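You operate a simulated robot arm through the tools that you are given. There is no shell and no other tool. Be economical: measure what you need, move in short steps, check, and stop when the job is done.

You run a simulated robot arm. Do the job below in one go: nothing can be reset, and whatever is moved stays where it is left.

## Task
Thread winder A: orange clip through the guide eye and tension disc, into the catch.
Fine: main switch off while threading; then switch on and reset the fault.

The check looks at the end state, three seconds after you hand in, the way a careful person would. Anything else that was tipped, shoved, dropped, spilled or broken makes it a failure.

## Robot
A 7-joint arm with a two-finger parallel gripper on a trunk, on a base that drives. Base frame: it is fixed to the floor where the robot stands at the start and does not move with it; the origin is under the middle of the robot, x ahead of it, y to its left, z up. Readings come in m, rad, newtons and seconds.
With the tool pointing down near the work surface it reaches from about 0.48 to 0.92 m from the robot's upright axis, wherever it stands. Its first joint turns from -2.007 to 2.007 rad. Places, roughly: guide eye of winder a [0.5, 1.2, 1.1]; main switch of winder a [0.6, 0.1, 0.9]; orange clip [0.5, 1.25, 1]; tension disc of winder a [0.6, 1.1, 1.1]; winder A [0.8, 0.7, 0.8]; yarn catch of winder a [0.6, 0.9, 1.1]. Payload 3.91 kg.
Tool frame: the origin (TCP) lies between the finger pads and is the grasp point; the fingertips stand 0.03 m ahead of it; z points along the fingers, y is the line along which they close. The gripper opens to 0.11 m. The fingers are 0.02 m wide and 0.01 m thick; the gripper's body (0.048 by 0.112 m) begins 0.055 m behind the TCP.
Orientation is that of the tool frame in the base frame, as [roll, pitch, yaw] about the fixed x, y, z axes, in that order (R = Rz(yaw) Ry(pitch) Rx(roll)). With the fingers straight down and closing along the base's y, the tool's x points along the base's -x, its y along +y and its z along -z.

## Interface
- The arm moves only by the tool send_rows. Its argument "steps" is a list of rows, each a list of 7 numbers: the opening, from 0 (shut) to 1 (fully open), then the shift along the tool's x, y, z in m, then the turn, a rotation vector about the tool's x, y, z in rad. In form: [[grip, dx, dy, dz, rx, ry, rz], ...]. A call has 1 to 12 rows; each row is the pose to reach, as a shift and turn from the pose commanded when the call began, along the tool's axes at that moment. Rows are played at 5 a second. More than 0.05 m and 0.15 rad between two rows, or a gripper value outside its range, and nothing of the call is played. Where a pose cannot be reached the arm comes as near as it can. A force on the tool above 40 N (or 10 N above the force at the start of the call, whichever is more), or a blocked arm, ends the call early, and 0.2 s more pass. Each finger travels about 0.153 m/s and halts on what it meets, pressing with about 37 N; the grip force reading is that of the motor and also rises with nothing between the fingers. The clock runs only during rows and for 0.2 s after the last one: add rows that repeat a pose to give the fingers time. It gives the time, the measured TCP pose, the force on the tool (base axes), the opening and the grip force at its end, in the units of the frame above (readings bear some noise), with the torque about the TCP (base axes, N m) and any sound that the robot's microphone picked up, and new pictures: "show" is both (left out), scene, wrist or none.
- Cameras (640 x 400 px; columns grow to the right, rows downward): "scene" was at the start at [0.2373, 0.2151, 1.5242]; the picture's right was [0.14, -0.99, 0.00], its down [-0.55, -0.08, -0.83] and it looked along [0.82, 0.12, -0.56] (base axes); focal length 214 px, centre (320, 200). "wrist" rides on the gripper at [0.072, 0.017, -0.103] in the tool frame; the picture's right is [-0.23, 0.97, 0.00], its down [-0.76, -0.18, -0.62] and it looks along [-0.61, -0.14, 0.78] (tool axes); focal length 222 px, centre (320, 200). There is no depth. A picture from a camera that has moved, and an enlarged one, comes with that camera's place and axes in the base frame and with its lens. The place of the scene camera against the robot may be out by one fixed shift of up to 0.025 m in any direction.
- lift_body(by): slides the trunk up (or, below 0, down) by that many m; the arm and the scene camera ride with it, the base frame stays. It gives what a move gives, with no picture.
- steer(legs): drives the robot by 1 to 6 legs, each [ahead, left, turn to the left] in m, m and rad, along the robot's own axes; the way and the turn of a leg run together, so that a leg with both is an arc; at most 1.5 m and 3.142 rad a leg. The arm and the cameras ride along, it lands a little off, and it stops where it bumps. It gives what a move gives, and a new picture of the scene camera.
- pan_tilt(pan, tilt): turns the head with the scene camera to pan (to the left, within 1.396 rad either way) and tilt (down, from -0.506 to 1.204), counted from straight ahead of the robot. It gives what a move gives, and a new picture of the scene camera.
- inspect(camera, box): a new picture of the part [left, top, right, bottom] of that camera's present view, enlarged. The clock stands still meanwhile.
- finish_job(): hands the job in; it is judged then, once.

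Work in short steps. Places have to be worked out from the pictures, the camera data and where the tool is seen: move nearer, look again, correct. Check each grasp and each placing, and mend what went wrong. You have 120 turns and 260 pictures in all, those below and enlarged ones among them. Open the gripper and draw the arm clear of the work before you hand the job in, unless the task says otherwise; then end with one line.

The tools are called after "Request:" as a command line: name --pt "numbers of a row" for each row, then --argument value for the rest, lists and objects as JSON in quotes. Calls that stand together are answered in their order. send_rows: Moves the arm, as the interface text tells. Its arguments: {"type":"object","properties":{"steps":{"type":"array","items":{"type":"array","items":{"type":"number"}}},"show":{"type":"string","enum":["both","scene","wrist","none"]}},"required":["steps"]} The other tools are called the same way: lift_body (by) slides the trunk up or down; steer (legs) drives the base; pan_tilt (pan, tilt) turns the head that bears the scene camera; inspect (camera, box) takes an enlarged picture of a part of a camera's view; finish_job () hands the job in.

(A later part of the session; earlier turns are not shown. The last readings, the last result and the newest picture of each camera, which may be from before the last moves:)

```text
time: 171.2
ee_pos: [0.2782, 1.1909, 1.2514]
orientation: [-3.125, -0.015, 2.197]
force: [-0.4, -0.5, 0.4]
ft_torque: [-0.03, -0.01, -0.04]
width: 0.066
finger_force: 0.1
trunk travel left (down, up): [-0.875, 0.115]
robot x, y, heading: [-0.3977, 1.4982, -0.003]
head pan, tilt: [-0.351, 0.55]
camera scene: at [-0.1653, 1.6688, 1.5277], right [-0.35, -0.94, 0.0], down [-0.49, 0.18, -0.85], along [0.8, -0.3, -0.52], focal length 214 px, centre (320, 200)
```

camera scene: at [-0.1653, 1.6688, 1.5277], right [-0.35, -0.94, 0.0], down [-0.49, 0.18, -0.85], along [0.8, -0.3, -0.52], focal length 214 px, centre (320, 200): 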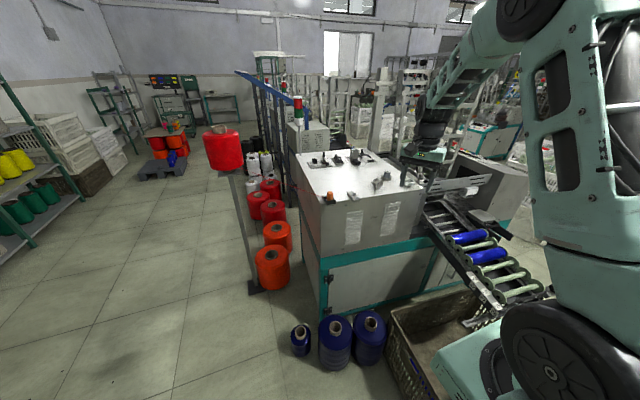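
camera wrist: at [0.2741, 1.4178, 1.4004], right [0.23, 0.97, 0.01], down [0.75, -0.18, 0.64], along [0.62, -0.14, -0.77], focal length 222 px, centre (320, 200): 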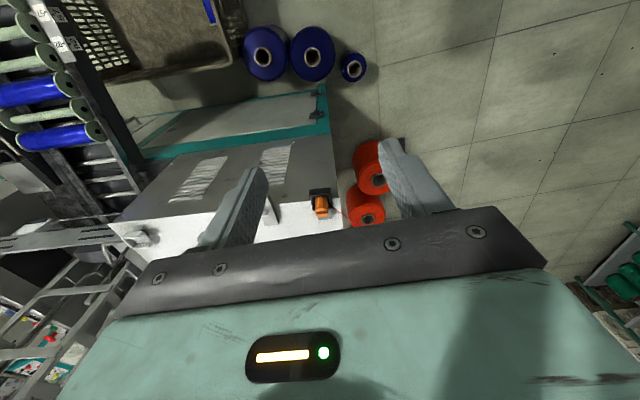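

Free now. I move over to above the clip with the tool squared (yaw π).

Request:
send_rows --pt "0.6 0.001 0.04 0 0 0 -0.135" --pt "0.6 0.002 0.08 0 0 0 -0.27" --pt "0.6 0.004 0.12 0 0 0 -0.405" --pt "0.6 0.005 0.16 0 0 0 -0.54" --pt "0.6 0.006 0.2 0 0 0 -0.675" --pt "0.6 0.008 0.24 0 0 0 -0.81" --pt "0.6 0.009 0.278 0 0 0 -0.945" --show "both"

```text
time: 172.8
ee_pos: [0.4995, 1.3594, 1.2461]
orientation: [3.139, -0.023, -3.14]
force: [-0.5, -0.2, 0.2]
ft_torque: [0.01, -0.03, 0.02]
width: 0.0662
finger_force: 0.0
trunk travel left (down, up): [-0.875, 0.115]
robot x, y, heading: [-0.3973, 1.4971, -0.001]
head pan, tilt: [-0.351, 0.55]
camera scene: at [-0.1657, 1.6686, 1.5278], right [-0.35, -0.94, 0.0], down [-0.49, 0.18, -0.85], along [0.8, -0.29, -0.52], focal length 214 px, centre (320, 200)
camera wrist: at [0.4283, 1.3775, 1.3524], right [0.23, 0.97, 0.0], down [0.78, -0.18, 0.61], along [0.59, -0.14, -0.8], focal length 222 px, centre (320, 200)
```

scene: 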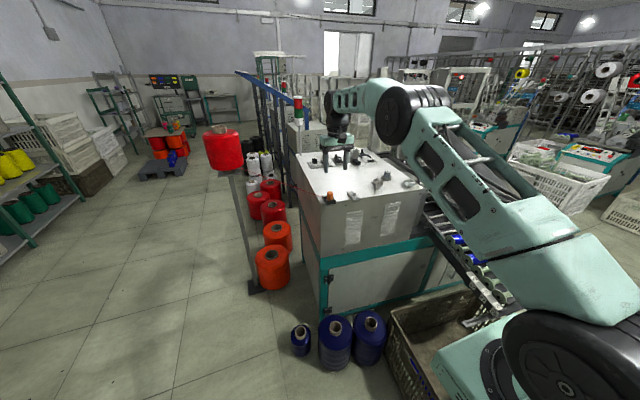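
wrist: 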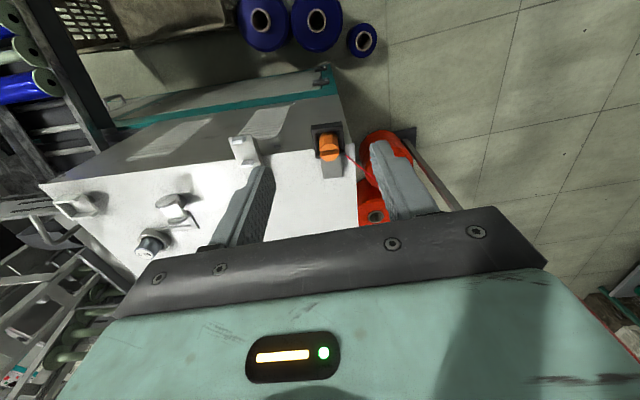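

Clip visible near [0.54,1.36]. Enlarging for accurate position and shape.

Request:
inspect --camera "wrist" --box '[220, 90, 400, 200]'

Request:
inspect --camera "wrist" --box '[40, 120, 280, 270]'

```text
3.56 times, centred on (310, 145) of wrist
camera zoom: at [0.4283, 1.3775, 1.3524], right [0.23, 0.97, 0.0], down [0.78, -0.18, 0.61], along [0.59, -0.14, -0.8], focal length 790 px, centre (356, 396)
```

zoom: 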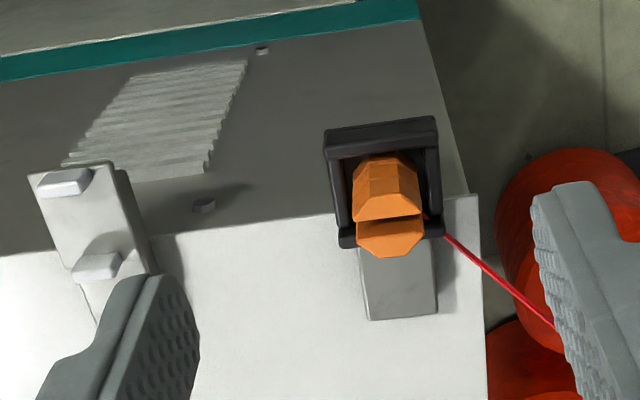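

```text
2.67 times, centred on (160, 195) of wrist
camera zoom: at [0.4283, 1.3775, 1.3524], right [0.23, 0.97, 0.0], down [0.78, -0.18, 0.61], along [0.59, -0.14, -0.8], focal length 592 px, centre (747, 213)
```

zoom: 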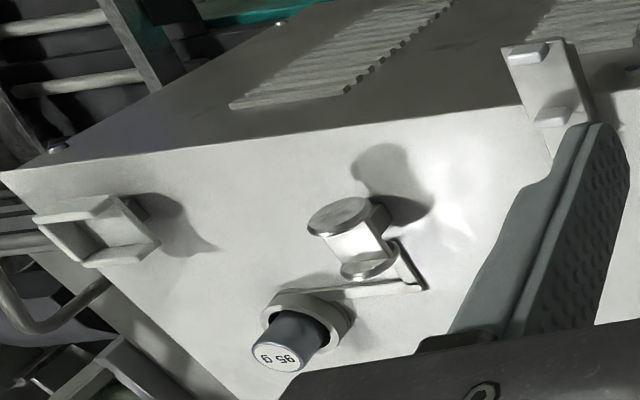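

The clip is an octagonal stub with a yarn slot; I descend in stages centred over it.

Request:
send_rows --pt "0.6 -0.018 0.001 0.03 0 0 0" --pt "0.6 -0.035 0.002 0.06 0 0 0" --pt "0.6 -0.035 0.002 0.08 0 0 0" --show "wrist"

Request:
inspect --camera "scene" --box '[300, 140, 420, 220]'

```text
time: 173.6
ee_pos: [0.533, 1.3629, 1.1659]
orientation: [3.14, -0.022, -3.14]
force: [0.0, 0.3, -0.3]
ft_torque: [0.03, -0.01, 0.0]
width: 0.0662
finger_force: 0.0
trunk travel left (down, up): [-0.875, 0.115]
robot x, y, heading: [-0.3994, 1.4934, 0.003]
head pan, tilt: [-0.351, 0.55]
camera wrist: at [0.4618, 1.3801, 1.272], right [0.23, 0.97, 0.0], down [0.78, -0.18, 0.61], along [0.59, -0.14, -0.8], focal length 222 px, centre (320, 200)
```

wrist: 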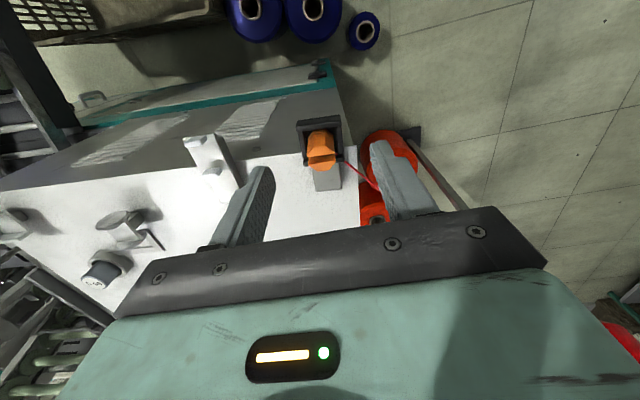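

```text
5.00 times, centred on (360, 180) of scene
camera zoom: at [-0.165, 1.6689, 1.5277], right [-0.35, -0.94, 0.0], down [-0.49, 0.18, -0.85], along [0.8, -0.29, -0.52], focal length 1072 px, centre (120, 300)
```

zoom: 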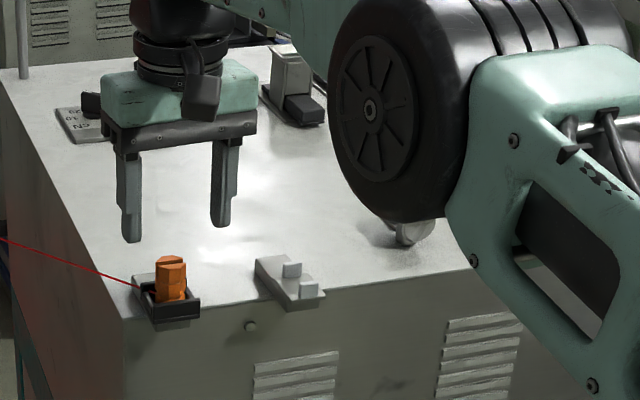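

Triangulated clip top: [0.543,1.361,1.09]. I lower so the fingertips straddle its upper part (TCP z≈1.105).

Request:
send_rows --pt "0.5 -0.005 -0.002 0.02 0 0 0" --pt "0.5 -0.01 -0.002 0.045 0 0 0" --pt "0.5 -0.01 -0.002 0.061 0 0 0" --show "wrist"

Request:
inspect --camera "scene" --box '[310, 170, 390, 220]'

Request:
inspect --camera "wrist" --box '[240, 100, 440, 230]'

```text
time: 174.4
ee_pos: [0.5374, 1.3613, 1.1056]
orientation: [3.14, -0.021, -3.14]
force: [0.5, 0.2, -0.3]
ft_torque: [0.0, 0.04, -0.02]
width: 0.055
finger_force: 0.1
out of reach, approached as far as the arm can: row 2, 3
trunk travel left (down, up): [-0.875, 0.115]
robot x, y, heading: [-0.3968, 1.4988, -0.003]
head pan, tilt: [-0.351, 0.55]
camera wrist: at [0.466, 1.378, 1.2104], right [0.23, 0.97, 0.0], down [0.77, -0.18, 0.61], along [0.59, -0.14, -0.8], focal length 222 px, centre (320, 200)
```

wrist: 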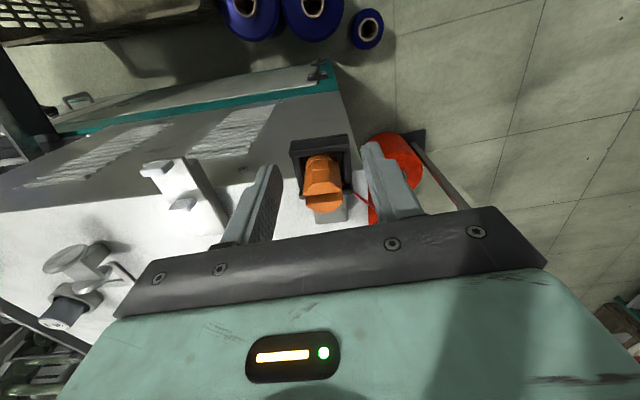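

```text
8.00 times, centred on (350, 195) of scene
camera zoom: at [-0.1653, 1.6689, 1.5278], right [-0.35, -0.94, 0.0], down [-0.49, 0.18, -0.85], along [0.8, -0.29, -0.52], focal length 1716 px, centre (80, 240)
```

zoom: 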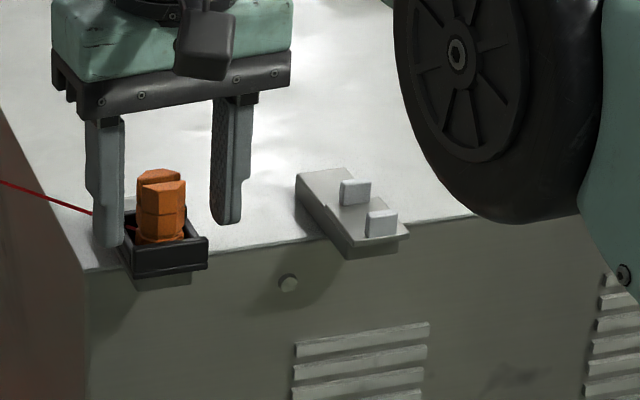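

```text
3.08 times, centred on (340, 165) of wrist
camera zoom: at [0.466, 1.378, 1.2104], right [0.23, 0.97, 0.0], down [0.77, -0.18, 0.61], along [0.59, -0.14, -0.8], focal length 684 px, centre (258, 308)
```

zoom: 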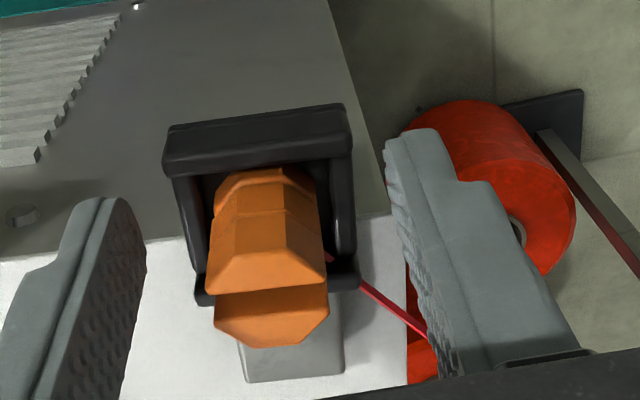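

At the edge of reach here, and the catch is farther. I raise the tool and drive the robot 0.14 m forward.

Request:
send_rows --pt "0.5 0 0 -0.045 0 0 0" --pt "0.5 0.03 0 -0.08 0 0 0" --pt "0.5 0.06 0 -0.11 0 0 0" --pt "0.5 0.1 0 -0.135 0 0 0" --show "none"

Request:
steer --legs '[[0.14, 0, 0]]'

```text
time: 175.4
ee_pos: [0.5166, 1.3606, 1.2607]
orientation: [3.141, -0.026, 3.141]
force: [0.9, 0.0, 0.3]
ft_torque: [-0.02, 0.01, 0.05]
width: 0.0548
finger_force: 0.0
out of reach, approached as far as the arm can: row 2, 3, 4
trunk travel left (down, up): [-0.875, 0.115]
robot x, y, heading: [-0.402, 1.4989, -0.002]
head pan, tilt: [-0.351, 0.55]
```

```text
time: 176.7
ee_pos: [0.6557, 1.3599, 1.2602]
orientation: [3.139, -0.025, -3.14]
force: [0.4, -0.4, 0.1]
ft_torque: [-0.07, -0.03, 0.03]
width: 0.0548
finger_force: 0.0
trunk travel left (down, up): [-0.875, 0.115]
robot x, y, heading: [-0.2654, 1.4971, 0.002]
head pan, tilt: [-0.351, 0.55]
camera scene: at [-0.0262, 1.6686, 1.5278], right [-0.35, -0.94, 0.0], down [-0.49, 0.18, -0.85], along [0.8, -0.29, -0.52], focal length 214 px, centre (320, 200)
```

scene: 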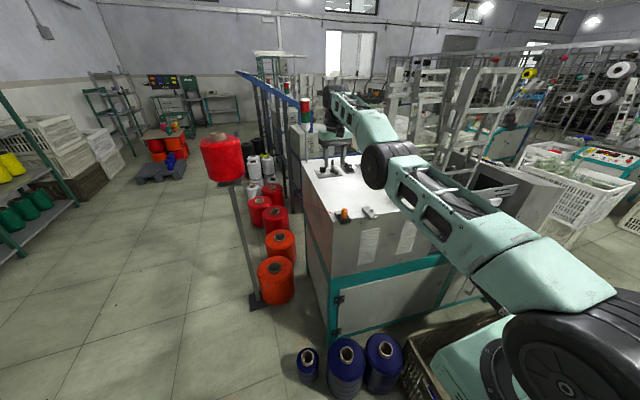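

Now I return over the clip and descend.

Request:
send_rows --pt "0.5 0.04 0 0.02 0 0 0" --pt "0.5 0.08 0 0.04 0 0 0" --pt "0.5 0.113 0 0.06 0 0 0" --pt "0.5 0.113 0 0.1 0 0 0" --show "both"

```text
time: 177.7
ee_pos: [0.6708, 1.3564, 1.173]
orientation: [3.139, -0.027, 3.141]
force: [0.1, 0.4, 1.1]
ft_torque: [0.0, 0.0, 0.01]
width: 0.055
finger_force: 0.1
out of reach, approached as far as the arm can: row 1, 2, 3, 4
trunk travel left (down, up): [-0.875, 0.115]
robot x, y, heading: [-0.2586, 1.4995, -0.005]
head pan, tilt: [-0.351, 0.55]
camera scene: at [-0.0263, 1.6686, 1.5278], right [-0.35, -0.94, 0.0], down [-0.49, 0.18, -0.85], along [0.8, -0.29, -0.52], focal length 214 px, centre (320, 200)
camera wrist: at [0.6001, 1.3729, 1.2792], right [0.23, 0.97, 0.0], down [0.78, -0.18, 0.6], along [0.59, -0.14, -0.8], focal length 222 px, centre (320, 200)
```

scene: 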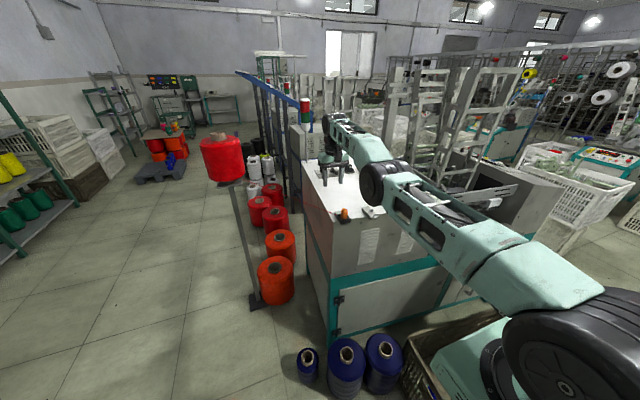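
wrist: 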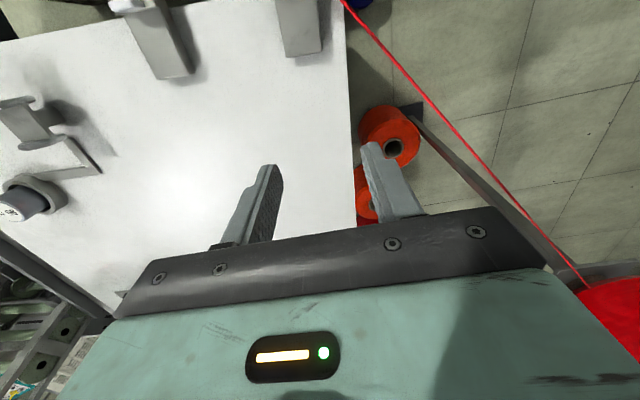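

The solver wedged at a joint limit again. I test freeing it by easing the tool's yaw and moving inward.

Request:
send_rows --pt "0.5 0 0 -0.02 0 0 0.14" --pt "0.5 0 0 -0.04 0 0 0.28" --pt "0.5 0 0 -0.06 0 0 0.42" --pt "0.5 0 0 -0.08 0 0 0.56" --pt "0.5 0.03 0 -0.08 0 0 0.7" --pt "0.5 0.06 0 -0.08 0 0 0.7" --show "none"

Request:
pan_tilt --pan -0.7 --tilt 0.4

```text
time: 179.1
ee_pos: [0.6548, 1.3545, 1.266]
orientation: [-3.126, -0.022, 2.437]
force: [0.7, -1.0, 0.0]
ft_torque: [0.01, 0.02, -0.01]
width: 0.0547
finger_force: 0.1
out of reach, approached as far as the arm can: row 3, 4, 5, 6
trunk travel left (down, up): [-0.875, 0.115]
robot x, y, heading: [-0.2583, 1.4941, -0.007]
head pan, tilt: [-0.351, 0.55]
```

```text
time: 179.9
ee_pos: [0.6546, 1.3548, 1.2659]
orientation: [-3.125, -0.023, 2.441]
force: [-0.3, 0.0, -0.8]
ft_torque: [0.0, 0.05, 0.0]
width: 0.0551
finger_force: 0.1
trunk travel left (down, up): [-0.875, 0.115]
robot x, y, heading: [-0.2597, 1.4959, -0.003]
head pan, tilt: [-0.7, 0.4]
camera scene: at [-0.0394, 1.6398, 1.5414], right [-0.65, -0.76, 0.0], down [-0.3, 0.25, -0.92], along [0.7, -0.59, -0.39], focal length 214 px, centre (320, 200)
```

scene: 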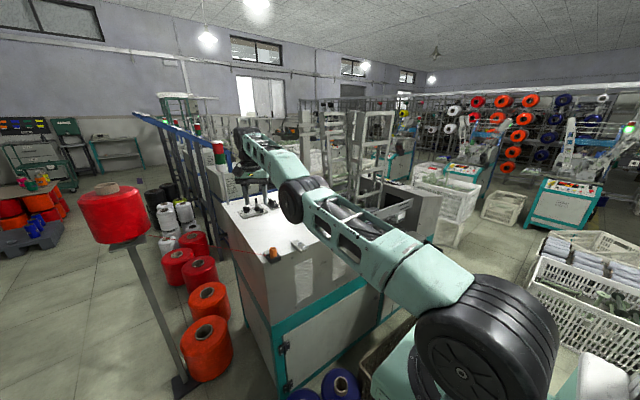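

The arm is stretched straight (singular). I try pulling inward repeatedly with small targets to let the elbow bend.

Request:
send_rows --pt "0.5 0.0 0 0.0 0 -0.15 0" --pt "0.5 0.02 -0.02 0.0 0 -0.3 0" --pt "0.5 0.04 -0.04 0.0 0 -0.45 0" --pt "0.5 0.06 -0.05 0.0 0 -0.6 0" --pt "0.5 0.08 -0.06 0.0 0 -0.6 0" --pt "0.5 0.1 -0.07 0.0 0 -0.6 0" --pt "0.5 0.12 -0.08 0.0 0 -0.6 0" --pt "0.5 0.14 -0.09 0.0 0 -0.6 0" --show "scene"

```text
time: 181.7
ee_pos: [0.7269, 1.4082, 1.3304]
orientation: [-3.122, 0.579, 2.45]
force: [0.3, 0.5, 0.0]
ft_torque: [-0.02, -0.03, 0.02]
width: 0.0552
finger_force: 0.0
out of reach, approached as far as the arm can: row 1, 2, 3, 4, 5, 6, 7, 8
trunk travel left (down, up): [-0.875, 0.115]
robot x, y, heading: [-0.2613, 1.4982, -0.003]
head pan, tilt: [-0.7, 0.4]
camera scene: at [-0.0397, 1.6402, 1.5414], right [-0.65, -0.76, 0.0], down [-0.3, 0.25, -0.92], along [0.7, -0.6, -0.39], focal length 214 px, centre (320, 200)
```

scene: 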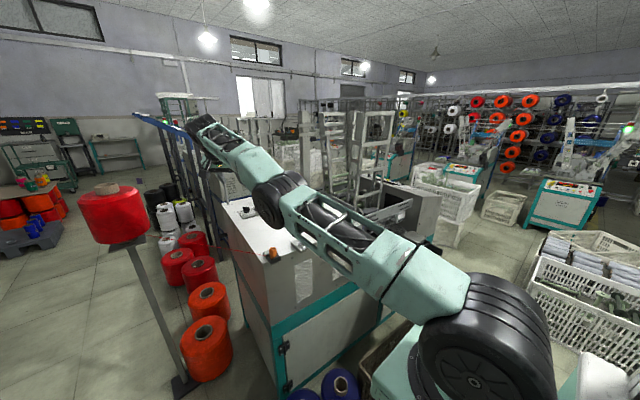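

The elbow needs to be pushed past straight the right way. I back the robot off so the tool is over free floor, then lower the tool so the elbow must bend.

Request:
steer --legs '[[-0.5, 0, 0]]'

Request:
send_rows --pt "0.5 0.03 0 0.03 0 0.1 0" --pt "0.5 0.06 0 0.06 0 0.2 0" --pt "0.5 0.09 0 0.09 0 0.3 0" --pt "0.5 0.12 0 0.12 0 0.4 0" --pt "0.5 0.15 0 0.15 0 0.5 0" --pt "0.5 0.18 0 0.18 0 0.58 0" --pt "0.5 0.2 0 0.22 0 0.58 0" --pt "0.5 0.22 0 0.26 0 0.58 0" --pt "0.5 0.24 0 0.3 0 0.58 0" --pt "0.5 0.26 0 0.34 0 0.58 0" --show "scene"

```text
time: 184.7
ee_pos: [0.2225, 1.4103, 1.3298]
orientation: [-3.123, 0.577, 2.452]
force: [-0.3, 0.1, -1.0]
ft_torque: [-0.01, 0.02, -0.02]
width: 0.0548
finger_force: 0.0
trunk travel left (down, up): [-0.875, 0.115]
robot x, y, heading: [-0.7643, 1.4997, -0.001]
head pan, tilt: [-0.7, 0.4]
camera scene: at [-0.5451, 1.6409, 1.5414], right [-0.64, -0.76, 0.0], down [-0.3, 0.25, -0.92], along [0.7, -0.59, -0.39], focal length 214 px, centre (320, 200)
```

scene: 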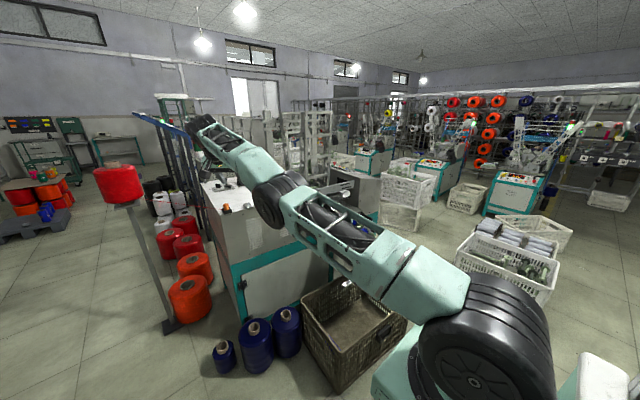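

```text
time: 186.9
ee_pos: [0.1461, 1.4257, 0.9227]
orientation: [-3.128, -0.003, 2.443]
force: [0.3, 0.7, 0.1]
ft_torque: [-0.01, 0.06, -0.02]
width: 0.055
finger_force: 0.0
out of reach, approached as far as the arm can: row 2, 6, 7, 8, 9, 10
trunk travel left (down, up): [-0.875, 0.115]
robot x, y, heading: [-0.767, 1.504, 0.002]
head pan, tilt: [-0.7, 0.4]
camera scene: at [-0.545, 1.6408, 1.5414], right [-0.64, -0.76, 0.0], down [-0.3, 0.25, -0.92], along [0.7, -0.59, -0.39], focal length 214 px, centre (320, 200)
```

scene: 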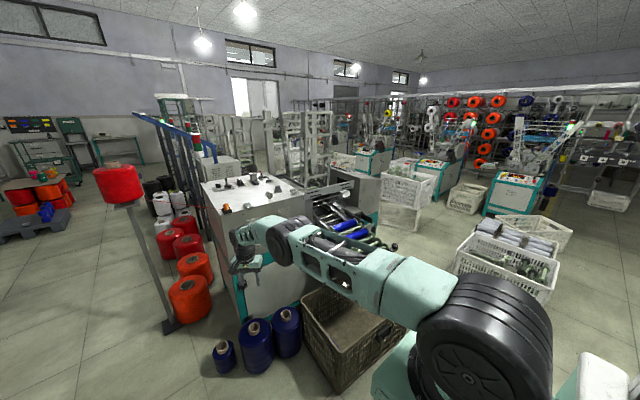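

Now pull inward while low.

Request:
send_rows --pt "0.5 0.03 -0.025 0 0 0 0" --pt "0.5 0.06 -0.05 0 0 0 0" --pt "0.5 0.09 -0.075 0 0 0 0" --pt "0.5 0.12 -0.1 0 0 0 0" --show "scene"

```text
time: 187.9
ee_pos: [-0.0116, 1.4256, 0.9258]
orientation: [-3.128, 0.0, 2.444]
force: [0.4, -0.3, 0.4]
ft_torque: [-0.03, 0.0, 0.03]
width: 0.0549
finger_force: 0.1
trunk travel left (down, up): [-0.875, 0.115]
robot x, y, heading: [-0.7705, 1.5, -0.001]
head pan, tilt: [-0.7, 0.4]
camera scene: at [-0.5449, 1.6408, 1.5414], right [-0.64, -0.76, 0.0], down [-0.3, 0.25, -0.92], along [0.7, -0.59, -0.39], focal length 214 px, centre (320, 200)
```

scene: 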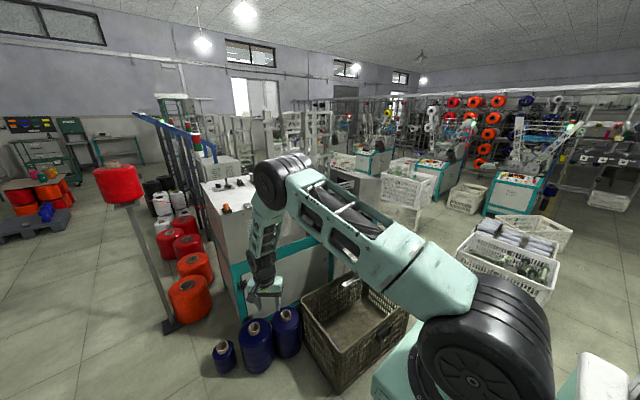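

Proper elbow-up posture recovered. Now I raise the tool, then drive forward to a closer standing spot.

Request:
send_rows --pt "0.5 0 0 -0.048 0 0 0" --pt "0.5 0 0 -0.096 0 0 0" --pt "0.5 0 0 -0.144 0 0 0" --pt "0.5 0 0 -0.192 0 0 0" --pt "0.5 0 0 -0.24 0 0 0" --pt "0.5 0.0 0 -0.285 0 0 0" --show "none"

Request:
steer --legs '[[0.55, 0, 0]]'

```text
time: 189.3
ee_pos: [-0.0075, 1.4298, 1.2117]
orientation: [-3.127, -0.003, 2.443]
force: [-0.2, -0.2, 0.7]
ft_torque: [0.01, 0.02, -0.01]
width: 0.0551
finger_force: 0.0
trunk travel left (down, up): [-0.875, 0.115]
robot x, y, heading: [-0.7678, 1.4967, 0.002]
head pan, tilt: [-0.7, 0.4]
```

```text
time: 192.5
ee_pos: [0.5451, 1.4337, 1.2105]
orientation: [-3.126, -0.002, 2.445]
force: [1.3, -0.3, -0.6]
ft_torque: [0.0, -0.04, 0.0]
width: 0.0549
finger_force: 0.0
trunk travel left (down, up): [-0.875, 0.115]
robot x, y, heading: [-0.215, 1.4969, 0.005]
head pan, tilt: [-0.7, 0.4]
camera scene: at [0.0066, 1.643, 1.5415], right [-0.64, -0.77, 0.0], down [-0.3, 0.25, -0.92], along [0.71, -0.59, -0.39], focal length 214 px, centre (320, 200)
```

scene: 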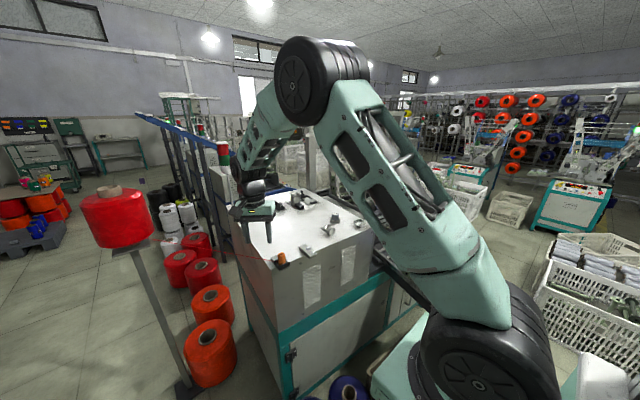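

Good posture. I square the yaw and move above the clip.

Request:
send_rows --pt "0.5 -0.009 -0.0115 0.0 0 0 -0.14" --pt "0.5 -0.018 -0.023 0.0 0 0 -0.28" --pt "0.5 -0.027 -0.0345 0.01 0 0 -0.42" --pt "0.5 -0.036 -0.046 0.03 0 0 -0.56" --pt "0.5 -0.045 -0.0573 0.045 0 0 -0.697" --show "wrist"

Request:
pan_tilt --pan -0.45 --tilt 0.65

```text
time: 193.7
ee_pos: [0.5422, 1.3592, 1.166]
orientation: [-3.133, -0.011, -3.137]
force: [-0.5, 1.2, -0.5]
ft_torque: [-0.03, 0.01, 0.0]
width: 0.0551
finger_force: 0.0
trunk travel left (down, up): [-0.875, 0.115]
robot x, y, heading: [-0.213, 1.4961, 0.006]
head pan, tilt: [-0.7, 0.4]
camera wrist: at [0.4695, 1.3776, 1.2709], right [0.22, 0.97, -0.01], down [0.77, -0.17, 0.62], along [0.6, -0.15, -0.79], focal length 222 px, centre (320, 200)
```

wrist: 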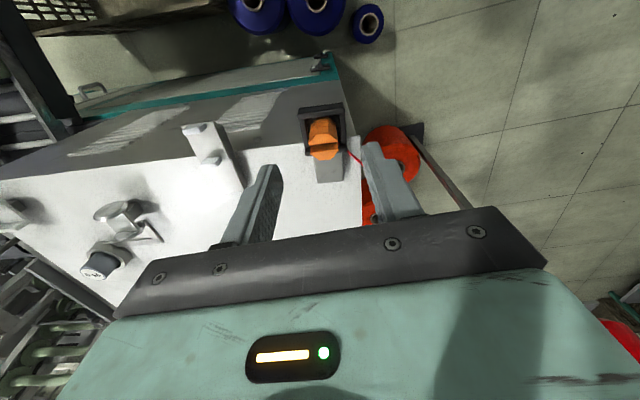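

```text
time: 194.5
ee_pos: [0.5409, 1.3592, 1.1669]
orientation: [-3.131, -0.011, -3.141]
force: [-0.5, 1.0, 0.3]
ft_torque: [0.0, -0.01, -0.05]
width: 0.0551
finger_force: 0.1
trunk travel left (down, up): [-0.875, 0.115]
robot x, y, heading: [-0.2103, 1.5006, 0.008]
head pan, tilt: [-0.45, 0.649]
camera scene: at [0.0139, 1.6648, 1.519], right [-0.43, -0.9, 0.0], down [-0.54, 0.26, -0.8], along [0.72, -0.34, -0.6], focal length 214 px, centre (320, 200)
```

scene: 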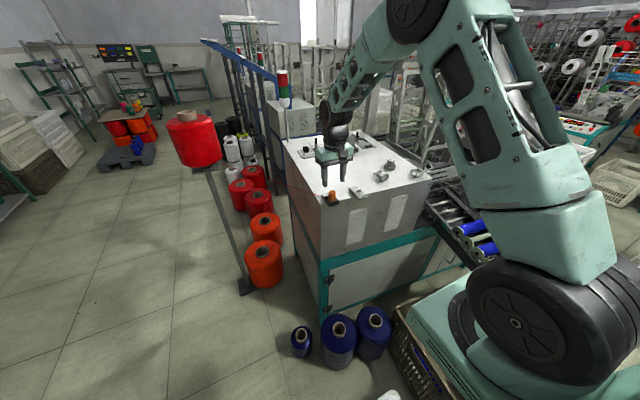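

Aligned with the clip. Descend to grasp height.

Request:
send_rows --pt "0.5 -0.001 0.001 0.03 0 0 0" --pt "0.5 -0.002 0.001 0.05 0 0 0" --pt "0.5 -0.002 0.001 0.062 0 0 0" --show "wrist"

Request:
inspect --camera "scene" --box '[300, 150, 400, 215]'

Request:
inspect --camera "wrist" --box '[240, 100, 440, 230]'

```text
time: 195.3
ee_pos: [0.5435, 1.3607, 1.1045]
orientation: [-3.131, -0.012, -3.138]
force: [-0.2, -0.4, -1.0]
ft_torque: [-0.01, 0.01, 0.04]
width: 0.055
finger_force: 0.1
trunk travel left (down, up): [-0.875, 0.115]
robot x, y, heading: [-0.2137, 1.4978, 0.006]
head pan, tilt: [-0.45, 0.649]
camera wrist: at [0.4712, 1.3782, 1.2085], right [0.22, 0.97, -0.01], down [0.77, -0.17, 0.62], along [0.6, -0.15, -0.79], focal length 222 px, centre (320, 200)
```

wrist: 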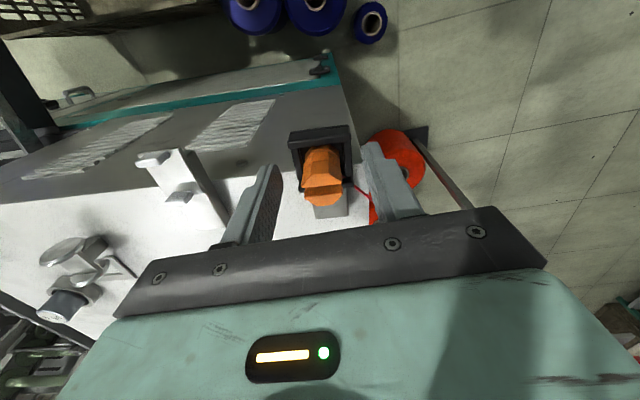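

```text
6.15 times, centred on (350, 182) of scene
camera zoom: at [0.0139, 1.6649, 1.5189], right [-0.43, -0.9, 0.0], down [-0.55, 0.26, -0.8], along [0.72, -0.34, -0.6], focal length 1320 px, centre (135, 308)
```

zoom: 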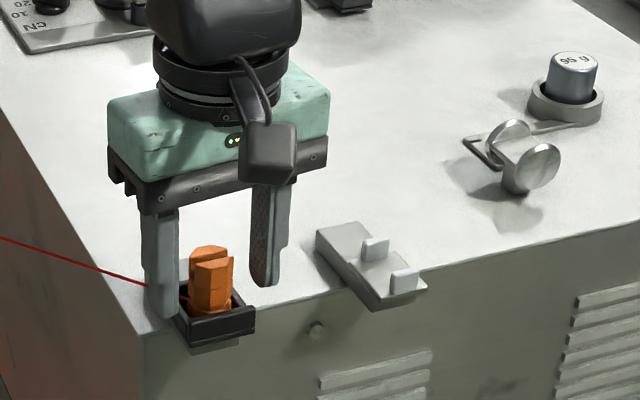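

```text
3.08 times, centred on (340, 165) of wrist
camera zoom: at [0.4712, 1.3782, 1.2085], right [0.22, 0.97, -0.01], down [0.77, -0.17, 0.62], along [0.6, -0.15, -0.79], focal length 684 px, centre (258, 308)
```

zoom: 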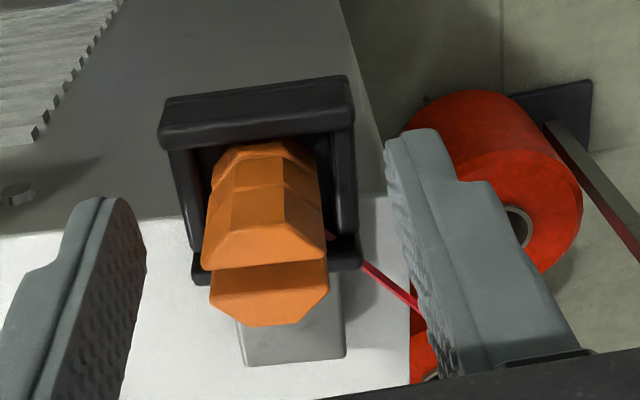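

Fingers straddle the clip. Closing.

Request:
send_rows --pt "0.3 0 0 0 0 0 0" --pt "0.1 0 0 0 0 0 0" --pt "0.1 0 0 0 0 0 0" --pt "0.1 0 0 0 0 0 0" --show "none"

Request:
inspect --camera "scene" --box '[300, 150, 400, 215]'

Request:
inspect --camera "wrist" --box '[240, 100, 440, 230]'

```text
time: 196.3
ee_pos: [0.5436, 1.3584, 1.1041]
orientation: [-3.132, -0.013, -3.137]
force: [0.0, -0.4, 0.5]
ft_torque: [-0.05, 0.03, -0.02]
width: 0.023
finger_force: 36.9
trunk travel left (down, up): [-0.875, 0.115]
robot x, y, heading: [-0.2158, 1.4966, 0.002]
head pan, tilt: [-0.45, 0.649]
```

```text
6.15 times, centred on (350, 182) of scene
camera zoom: at [0.0139, 1.6648, 1.5189], right [-0.43, -0.9, 0.0], down [-0.55, 0.26, -0.8], along [0.72, -0.34, -0.6], focal length 1320 px, centre (135, 308)
```

zoom: 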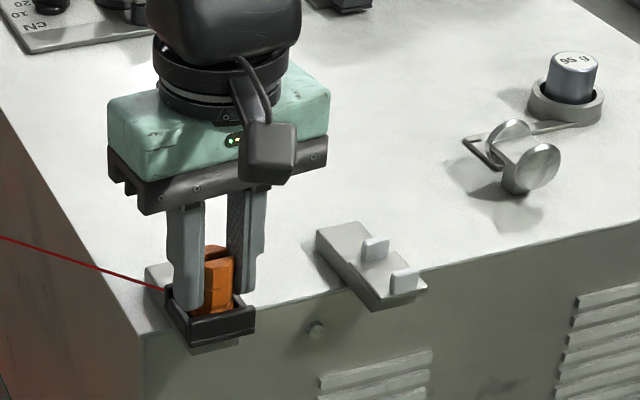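

```text
3.08 times, centred on (340, 165) of wrist
camera zoom: at [0.4713, 1.3781, 1.2087], right [0.22, 0.97, -0.01], down [0.77, -0.17, 0.62], along [0.6, -0.15, -0.79], focal length 684 px, centre (258, 308)
```

zoom: 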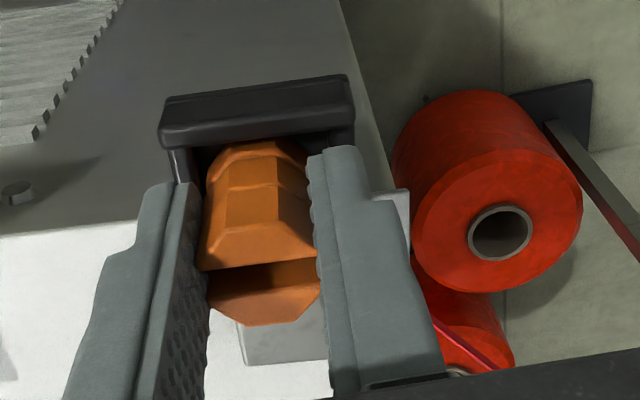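

Grip holds (0.023). Lift straight up 6 cm and check.

Request:
send_rows --pt "0.1 0 0 -0.02 0 0 0" --pt "0.1 0 0 -0.04 0 0 0" --pt "0.1 0 0 -0.07 0 0 0" --show "none"

Request:
inspect --camera "scene" --box '[300, 140, 420, 215]'

Request:
inspect --camera "wrist" --box '[60, 100, 380, 270]'

```text
time: 197.1
ee_pos: [0.5451, 1.3611, 1.1741]
orientation: [-3.132, -0.012, -3.138]
force: [0.9, 0.5, -0.3]
ft_torque: [0.0, 0.01, -0.01]
width: 0.0229
finger_force: 37.1
trunk travel left (down, up): [-0.875, 0.115]
robot x, y, heading: [-0.2131, 1.5005, 0.004]
head pan, tilt: [-0.45, 0.649]
```

```text
5.33 times, centred on (360, 178) of scene
camera zoom: at [0.0142, 1.6649, 1.5188], right [-0.43, -0.9, 0.0], down [-0.55, 0.26, -0.8], along [0.72, -0.34, -0.6], focal length 1144 px, centre (107, 320)
```

zoom: 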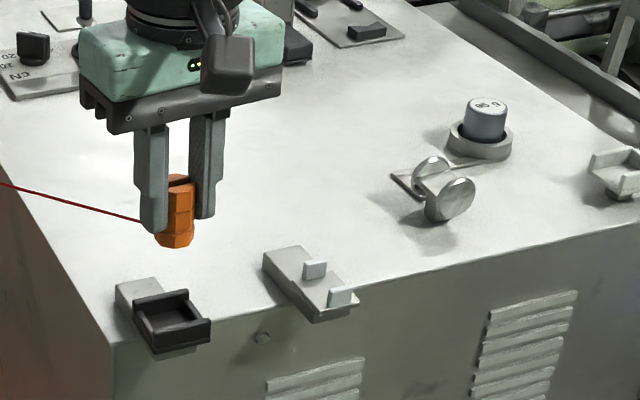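

```text
2.00 times, centred on (220, 185) of wrist
camera zoom: at [0.4723, 1.379, 1.2786], right [0.22, 0.97, -0.01], down [0.77, -0.17, 0.62], along [0.6, -0.15, -0.79], focal length 444 px, centre (520, 230)
```

zoom: 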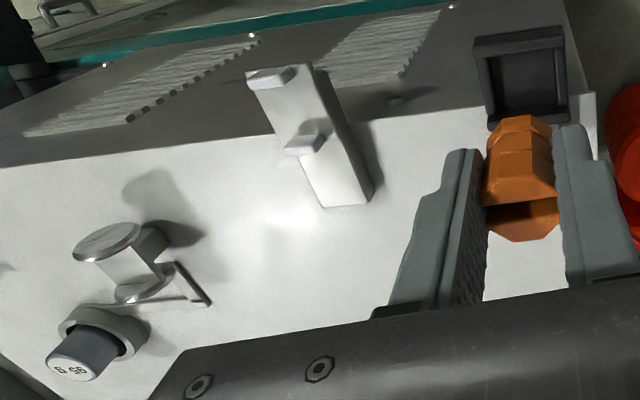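

Clip is held and clear of the cup. I move toward the guide (still high) for a close look at the two tabs.

Request:
send_rows --pt "0.1 0.004 -0.03 0 0 0 0" --pt "0.1 0.008 -0.055 0 0 0 0" --show "none"

Request:
inspect --camera "wrist" --box '[160, 80, 380, 220]'

Request:
inspect --camera "scene" --box '[320, 150, 400, 215]'

```text
time: 197.7
ee_pos: [0.5355, 1.3069, 1.1757]
orientation: [-3.132, -0.011, -3.138]
force: [-0.8, 0.1, 0.0]
ft_torque: [-0.03, 0.01, 0.02]
width: 0.0228
finger_force: 36.6
trunk travel left (down, up): [-0.875, 0.115]
robot x, y, heading: [-0.2134, 1.5002, 0.003]
head pan, tilt: [-0.45, 0.649]
```

```text
2.86 times, centred on (270, 150) of wrist
camera zoom: at [0.4644, 1.3242, 1.2794], right [0.22, 0.97, -0.01], down [0.77, -0.17, 0.62], along [0.6, -0.15, -0.79], focal length 635 px, centre (463, 343)
```

zoom: 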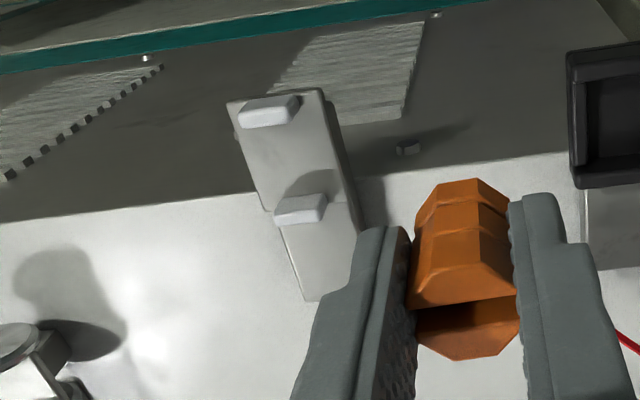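

```text
6.15 times, centred on (360, 182) of scene
camera zoom: at [0.0139, 1.6653, 1.5189], right [-0.43, -0.9, 0.0], down [-0.55, 0.26, -0.8], along [0.72, -0.34, -0.6], focal length 1320 px, centre (74, 308)
```

zoom: 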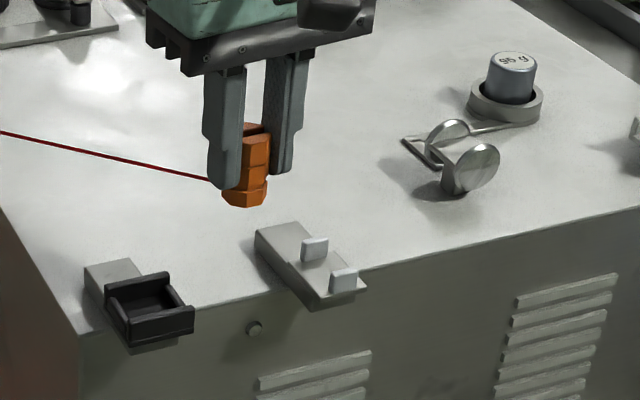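

I take another, closer bearing on the tabs from lower down.

Request:
send_rows --pt "0.1 0 -0.005 0.03 0 0 0" --show "none"

Request:
inspect --camera "wrist" --box '[160, 80, 384, 220]'

Request:
inspect --camera "scene" --box '[320, 160, 400, 210]'

```text
time: 198.1
ee_pos: [0.5356, 1.3015, 1.1453]
orientation: [-3.131, -0.01, -3.138]
force: [-0.4, 1.0, 0.1]
ft_torque: [0.02, -0.02, 0.0]
width: 0.0229
finger_force: 37.6
trunk travel left (down, up): [-0.875, 0.115]
robot x, y, heading: [-0.2112, 1.4974, 0.005]
head pan, tilt: [-0.45, 0.649]
```

```text
2.86 times, centred on (272, 150) of wrist
camera zoom: at [0.4638, 1.3192, 1.2496], right [0.22, 0.97, -0.01], down [0.77, -0.17, 0.62], along [0.6, -0.15, -0.79], focal length 635 px, centre (457, 343)
```

zoom: 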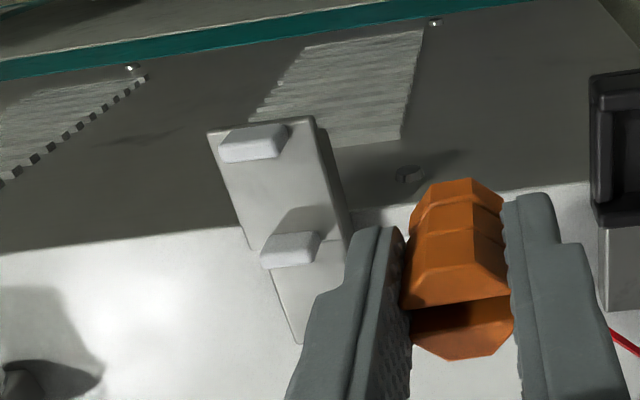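

```text
8.00 times, centred on (360, 185) of scene
camera zoom: at [0.0135, 1.665, 1.519], right [-0.43, -0.9, 0.0], down [-0.55, 0.26, -0.8], along [0.72, -0.34, -0.6], focal length 1716 px, centre (0, 320)
```

zoom: 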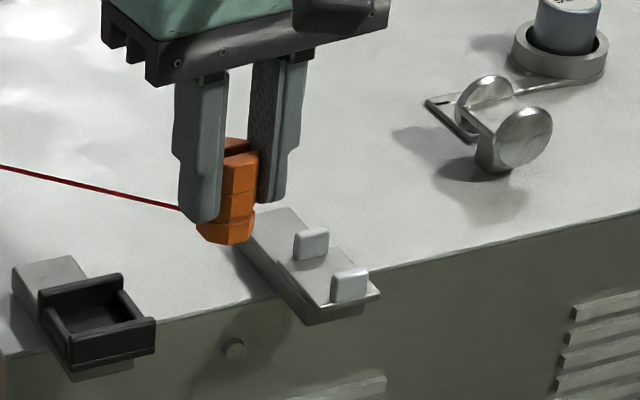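

Tabs: tops at z≈1.064, x≈0.516 and 0.554, y≈1.24; the gap centre is x≈0.535. The clip's bottom hangs 5 cm below TCP. I lower ahead of the gap so the clip bottom is ~1 cm below the tab tops.

Request:
send_rows --pt "0.1 -0.0025 0.002 0.02 0 0 0" --pt "0.1 -0.0025 0.002 0.04 0 0 0" --show "none"

Request:
inspect --camera "wrist" --box '[160, 80, 384, 220]'

Request:
inspect --camera "scene" --box '[320, 160, 400, 210]'

```text
time: 198.7
ee_pos: [0.5389, 1.3013, 1.1056]
orientation: [-3.132, -0.01, -3.138]
force: [0.5, -0.3, -0.1]
ft_torque: [0.02, 0.02, 0.0]
width: 0.023
finger_force: 36.3
trunk travel left (down, up): [-0.875, 0.115]
robot x, y, heading: [-0.2109, 1.4975, 0.005]
head pan, tilt: [-0.45, 0.649]
```

```text
2.86 times, centred on (272, 150) of wrist
camera zoom: at [0.4659, 1.32, 1.2095], right [0.22, 0.97, -0.01], down [0.77, -0.17, 0.62], along [0.6, -0.15, -0.79], focal length 635 px, centre (457, 343)
```

zoom: 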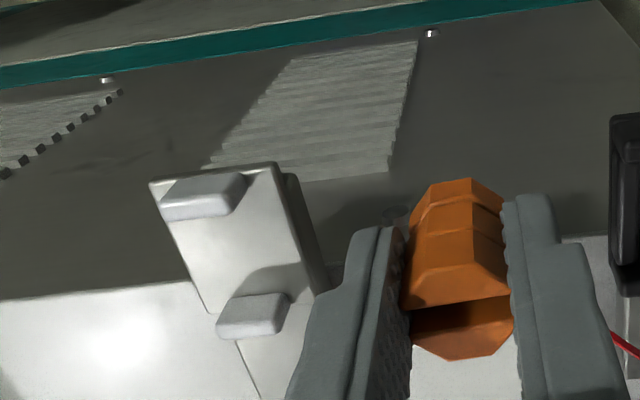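

```text
8.00 times, centred on (360, 185) of scene
camera zoom: at [0.0137, 1.6649, 1.519], right [-0.43, -0.9, 0.0], down [-0.55, 0.26, -0.8], along [0.72, -0.34, -0.6], focal length 1716 px, centre (0, 320)
```

zoom: 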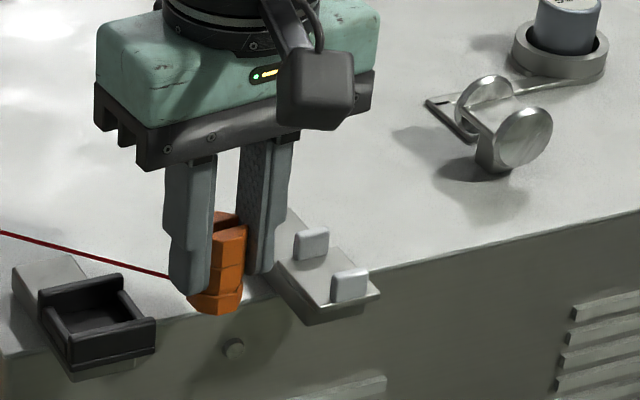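

The clip's path lines up with the middle of the gap. I move slowly along -y through the guide.

Request:
send_rows --pt "0.1 0.002 -0.02 0 0 0 0" --pt "0.1 0.002 -0.035 0 0 0 0" --pt "0.1 0.002 -0.045 0 0 0 0" --show "none"

Request:
inspect --camera "scene" --box '[330, 165, 394, 205]'

Request:
inspect --camera "wrist" --box '[160, 100, 384, 240]'

```text
time: 199.5
ee_pos: [0.5367, 1.2576, 1.1053]
orientation: [-3.132, -0.011, -3.139]
force: [-0.2, -0.2, -0.5]
ft_torque: [-0.01, -0.01, 0.0]
width: 0.0229
finger_force: 37.5
trunk travel left (down, up): [-0.875, 0.115]
robot x, y, heading: [-0.215, 1.4979, 0.007]
head pan, tilt: [-0.45, 0.649]
```

```text
10.00 times, centred on (362, 185) of scene
camera zoom: at [0.0139, 1.665, 1.5189], right [-0.43, -0.9, 0.0], down [-0.55, 0.26, -0.8], along [0.72, -0.34, -0.6], focal length 2145 px, centre (-100, 350)
```

zoom: 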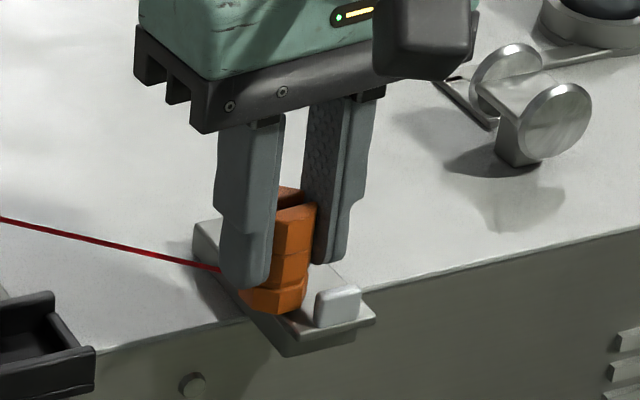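

```text
2.86 times, centred on (272, 170) of wrist
camera zoom: at [0.4644, 1.2754, 1.2101], right [0.22, 0.97, -0.01], down [0.77, -0.17, 0.62], along [0.6, -0.15, -0.79], focal length 635 px, centre (457, 286)
```

zoom: 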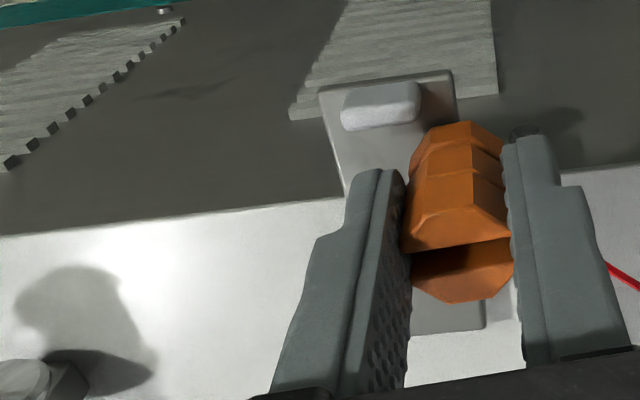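

No contact; alignment looks good. Continue through.

Request:
send_rows --pt "0.1 0 -0.012 0 0 0 0" --pt "0.1 0 -0.024 0 0 0 0" --pt "0.1 0 -0.036 0 0 0 0" --pt "0.1 0 -0.05 0 0 0 0" --show "none"

Request:
inspect --camera "scene" --box '[330, 160, 410, 210]'

Request:
inspect --camera "wrist" --box '[100, 100, 388, 280]'

```text
time: 200.5
ee_pos: [0.5369, 1.2076, 1.1065]
orientation: [-3.129, -0.01, -3.141]
force: [0.0, 0.6, -0.8]
ft_torque: [0.0, 0.0, -0.03]
width: 0.0228
finger_force: 37.0
trunk travel left (down, up): [-0.875, 0.115]
robot x, y, heading: [-0.2139, 1.5055, 0.002]
head pan, tilt: [-0.45, 0.649]
```

```text
8.00 times, centred on (370, 185) of scene
camera zoom: at [0.014, 1.6649, 1.5189], right [-0.43, -0.9, 0.0], down [-0.55, 0.26, -0.8], along [0.72, -0.34, -0.6], focal length 1716 px, centre (-80, 320)
```

zoom: 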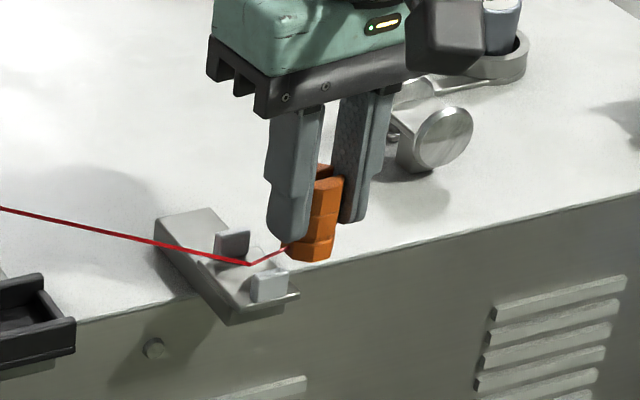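

```text
2.22 times, centred on (244, 190) of wrist
camera zoom: at [0.4646, 1.2244, 1.2105], right [0.22, 0.97, -0.01], down [0.77, -0.17, 0.62], along [0.6, -0.15, -0.79], focal length 494 px, centre (489, 222)
```

zoom: 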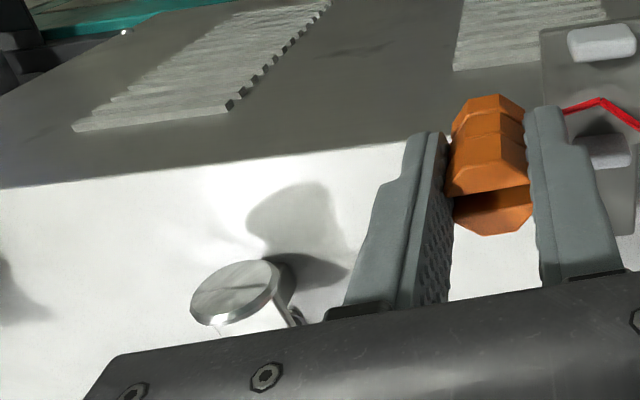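

The yarn now kinks through the guide. Discs estimated at x≈0.58 and 0.62, y≈1.09; gap centre x≈0.60. I move to just before the discs and look.

Request:
send_rows --pt "0.1 -0.022 -0.02 -0.004 0 0 0" --pt "0.1 -0.045 -0.04 -0.006 0 0 0" --pt "0.1 -0.066 -0.058 -0.006 0 0 0" --show "none"

Request:
inspect --camera "wrist" --box '[100, 100, 388, 280]'

Request:
inspect --camera "scene" --box '[330, 150, 426, 210]'

```text
time: 201.3
ee_pos: [0.6015, 1.149, 1.1132]
orientation: [-3.132, -0.01, -3.138]
force: [-1.4, -0.7, 0.2]
ft_torque: [-0.03, 0.01, 0.0]
width: 0.0227
finger_force: 37.0
trunk travel left (down, up): [-0.875, 0.115]
robot x, y, heading: [-0.2118, 1.4985, 0.007]
head pan, tilt: [-0.45, 0.649]
```

```text
2.22 times, centred on (244, 190) of wrist
camera zoom: at [0.5299, 1.167, 1.2173], right [0.22, 0.97, -0.01], down [0.77, -0.17, 0.62], along [0.6, -0.15, -0.79], focal length 494 px, centre (489, 222)
```

zoom: 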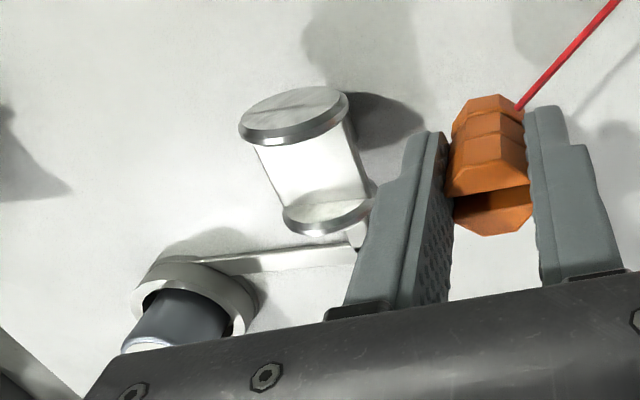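

```text
6.67 times, centred on (378, 180) of scene
camera zoom: at [0.0136, 1.6651, 1.519], right [-0.43, -0.9, 0.0], down [-0.55, 0.26, -0.8], along [0.72, -0.34, -0.6], focal length 1430 px, centre (-67, 333)
```

zoom: 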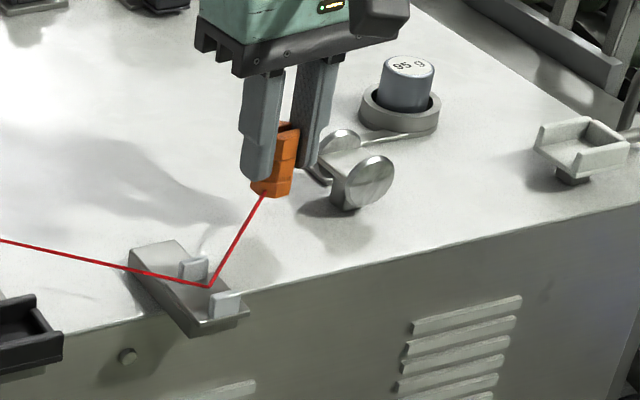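

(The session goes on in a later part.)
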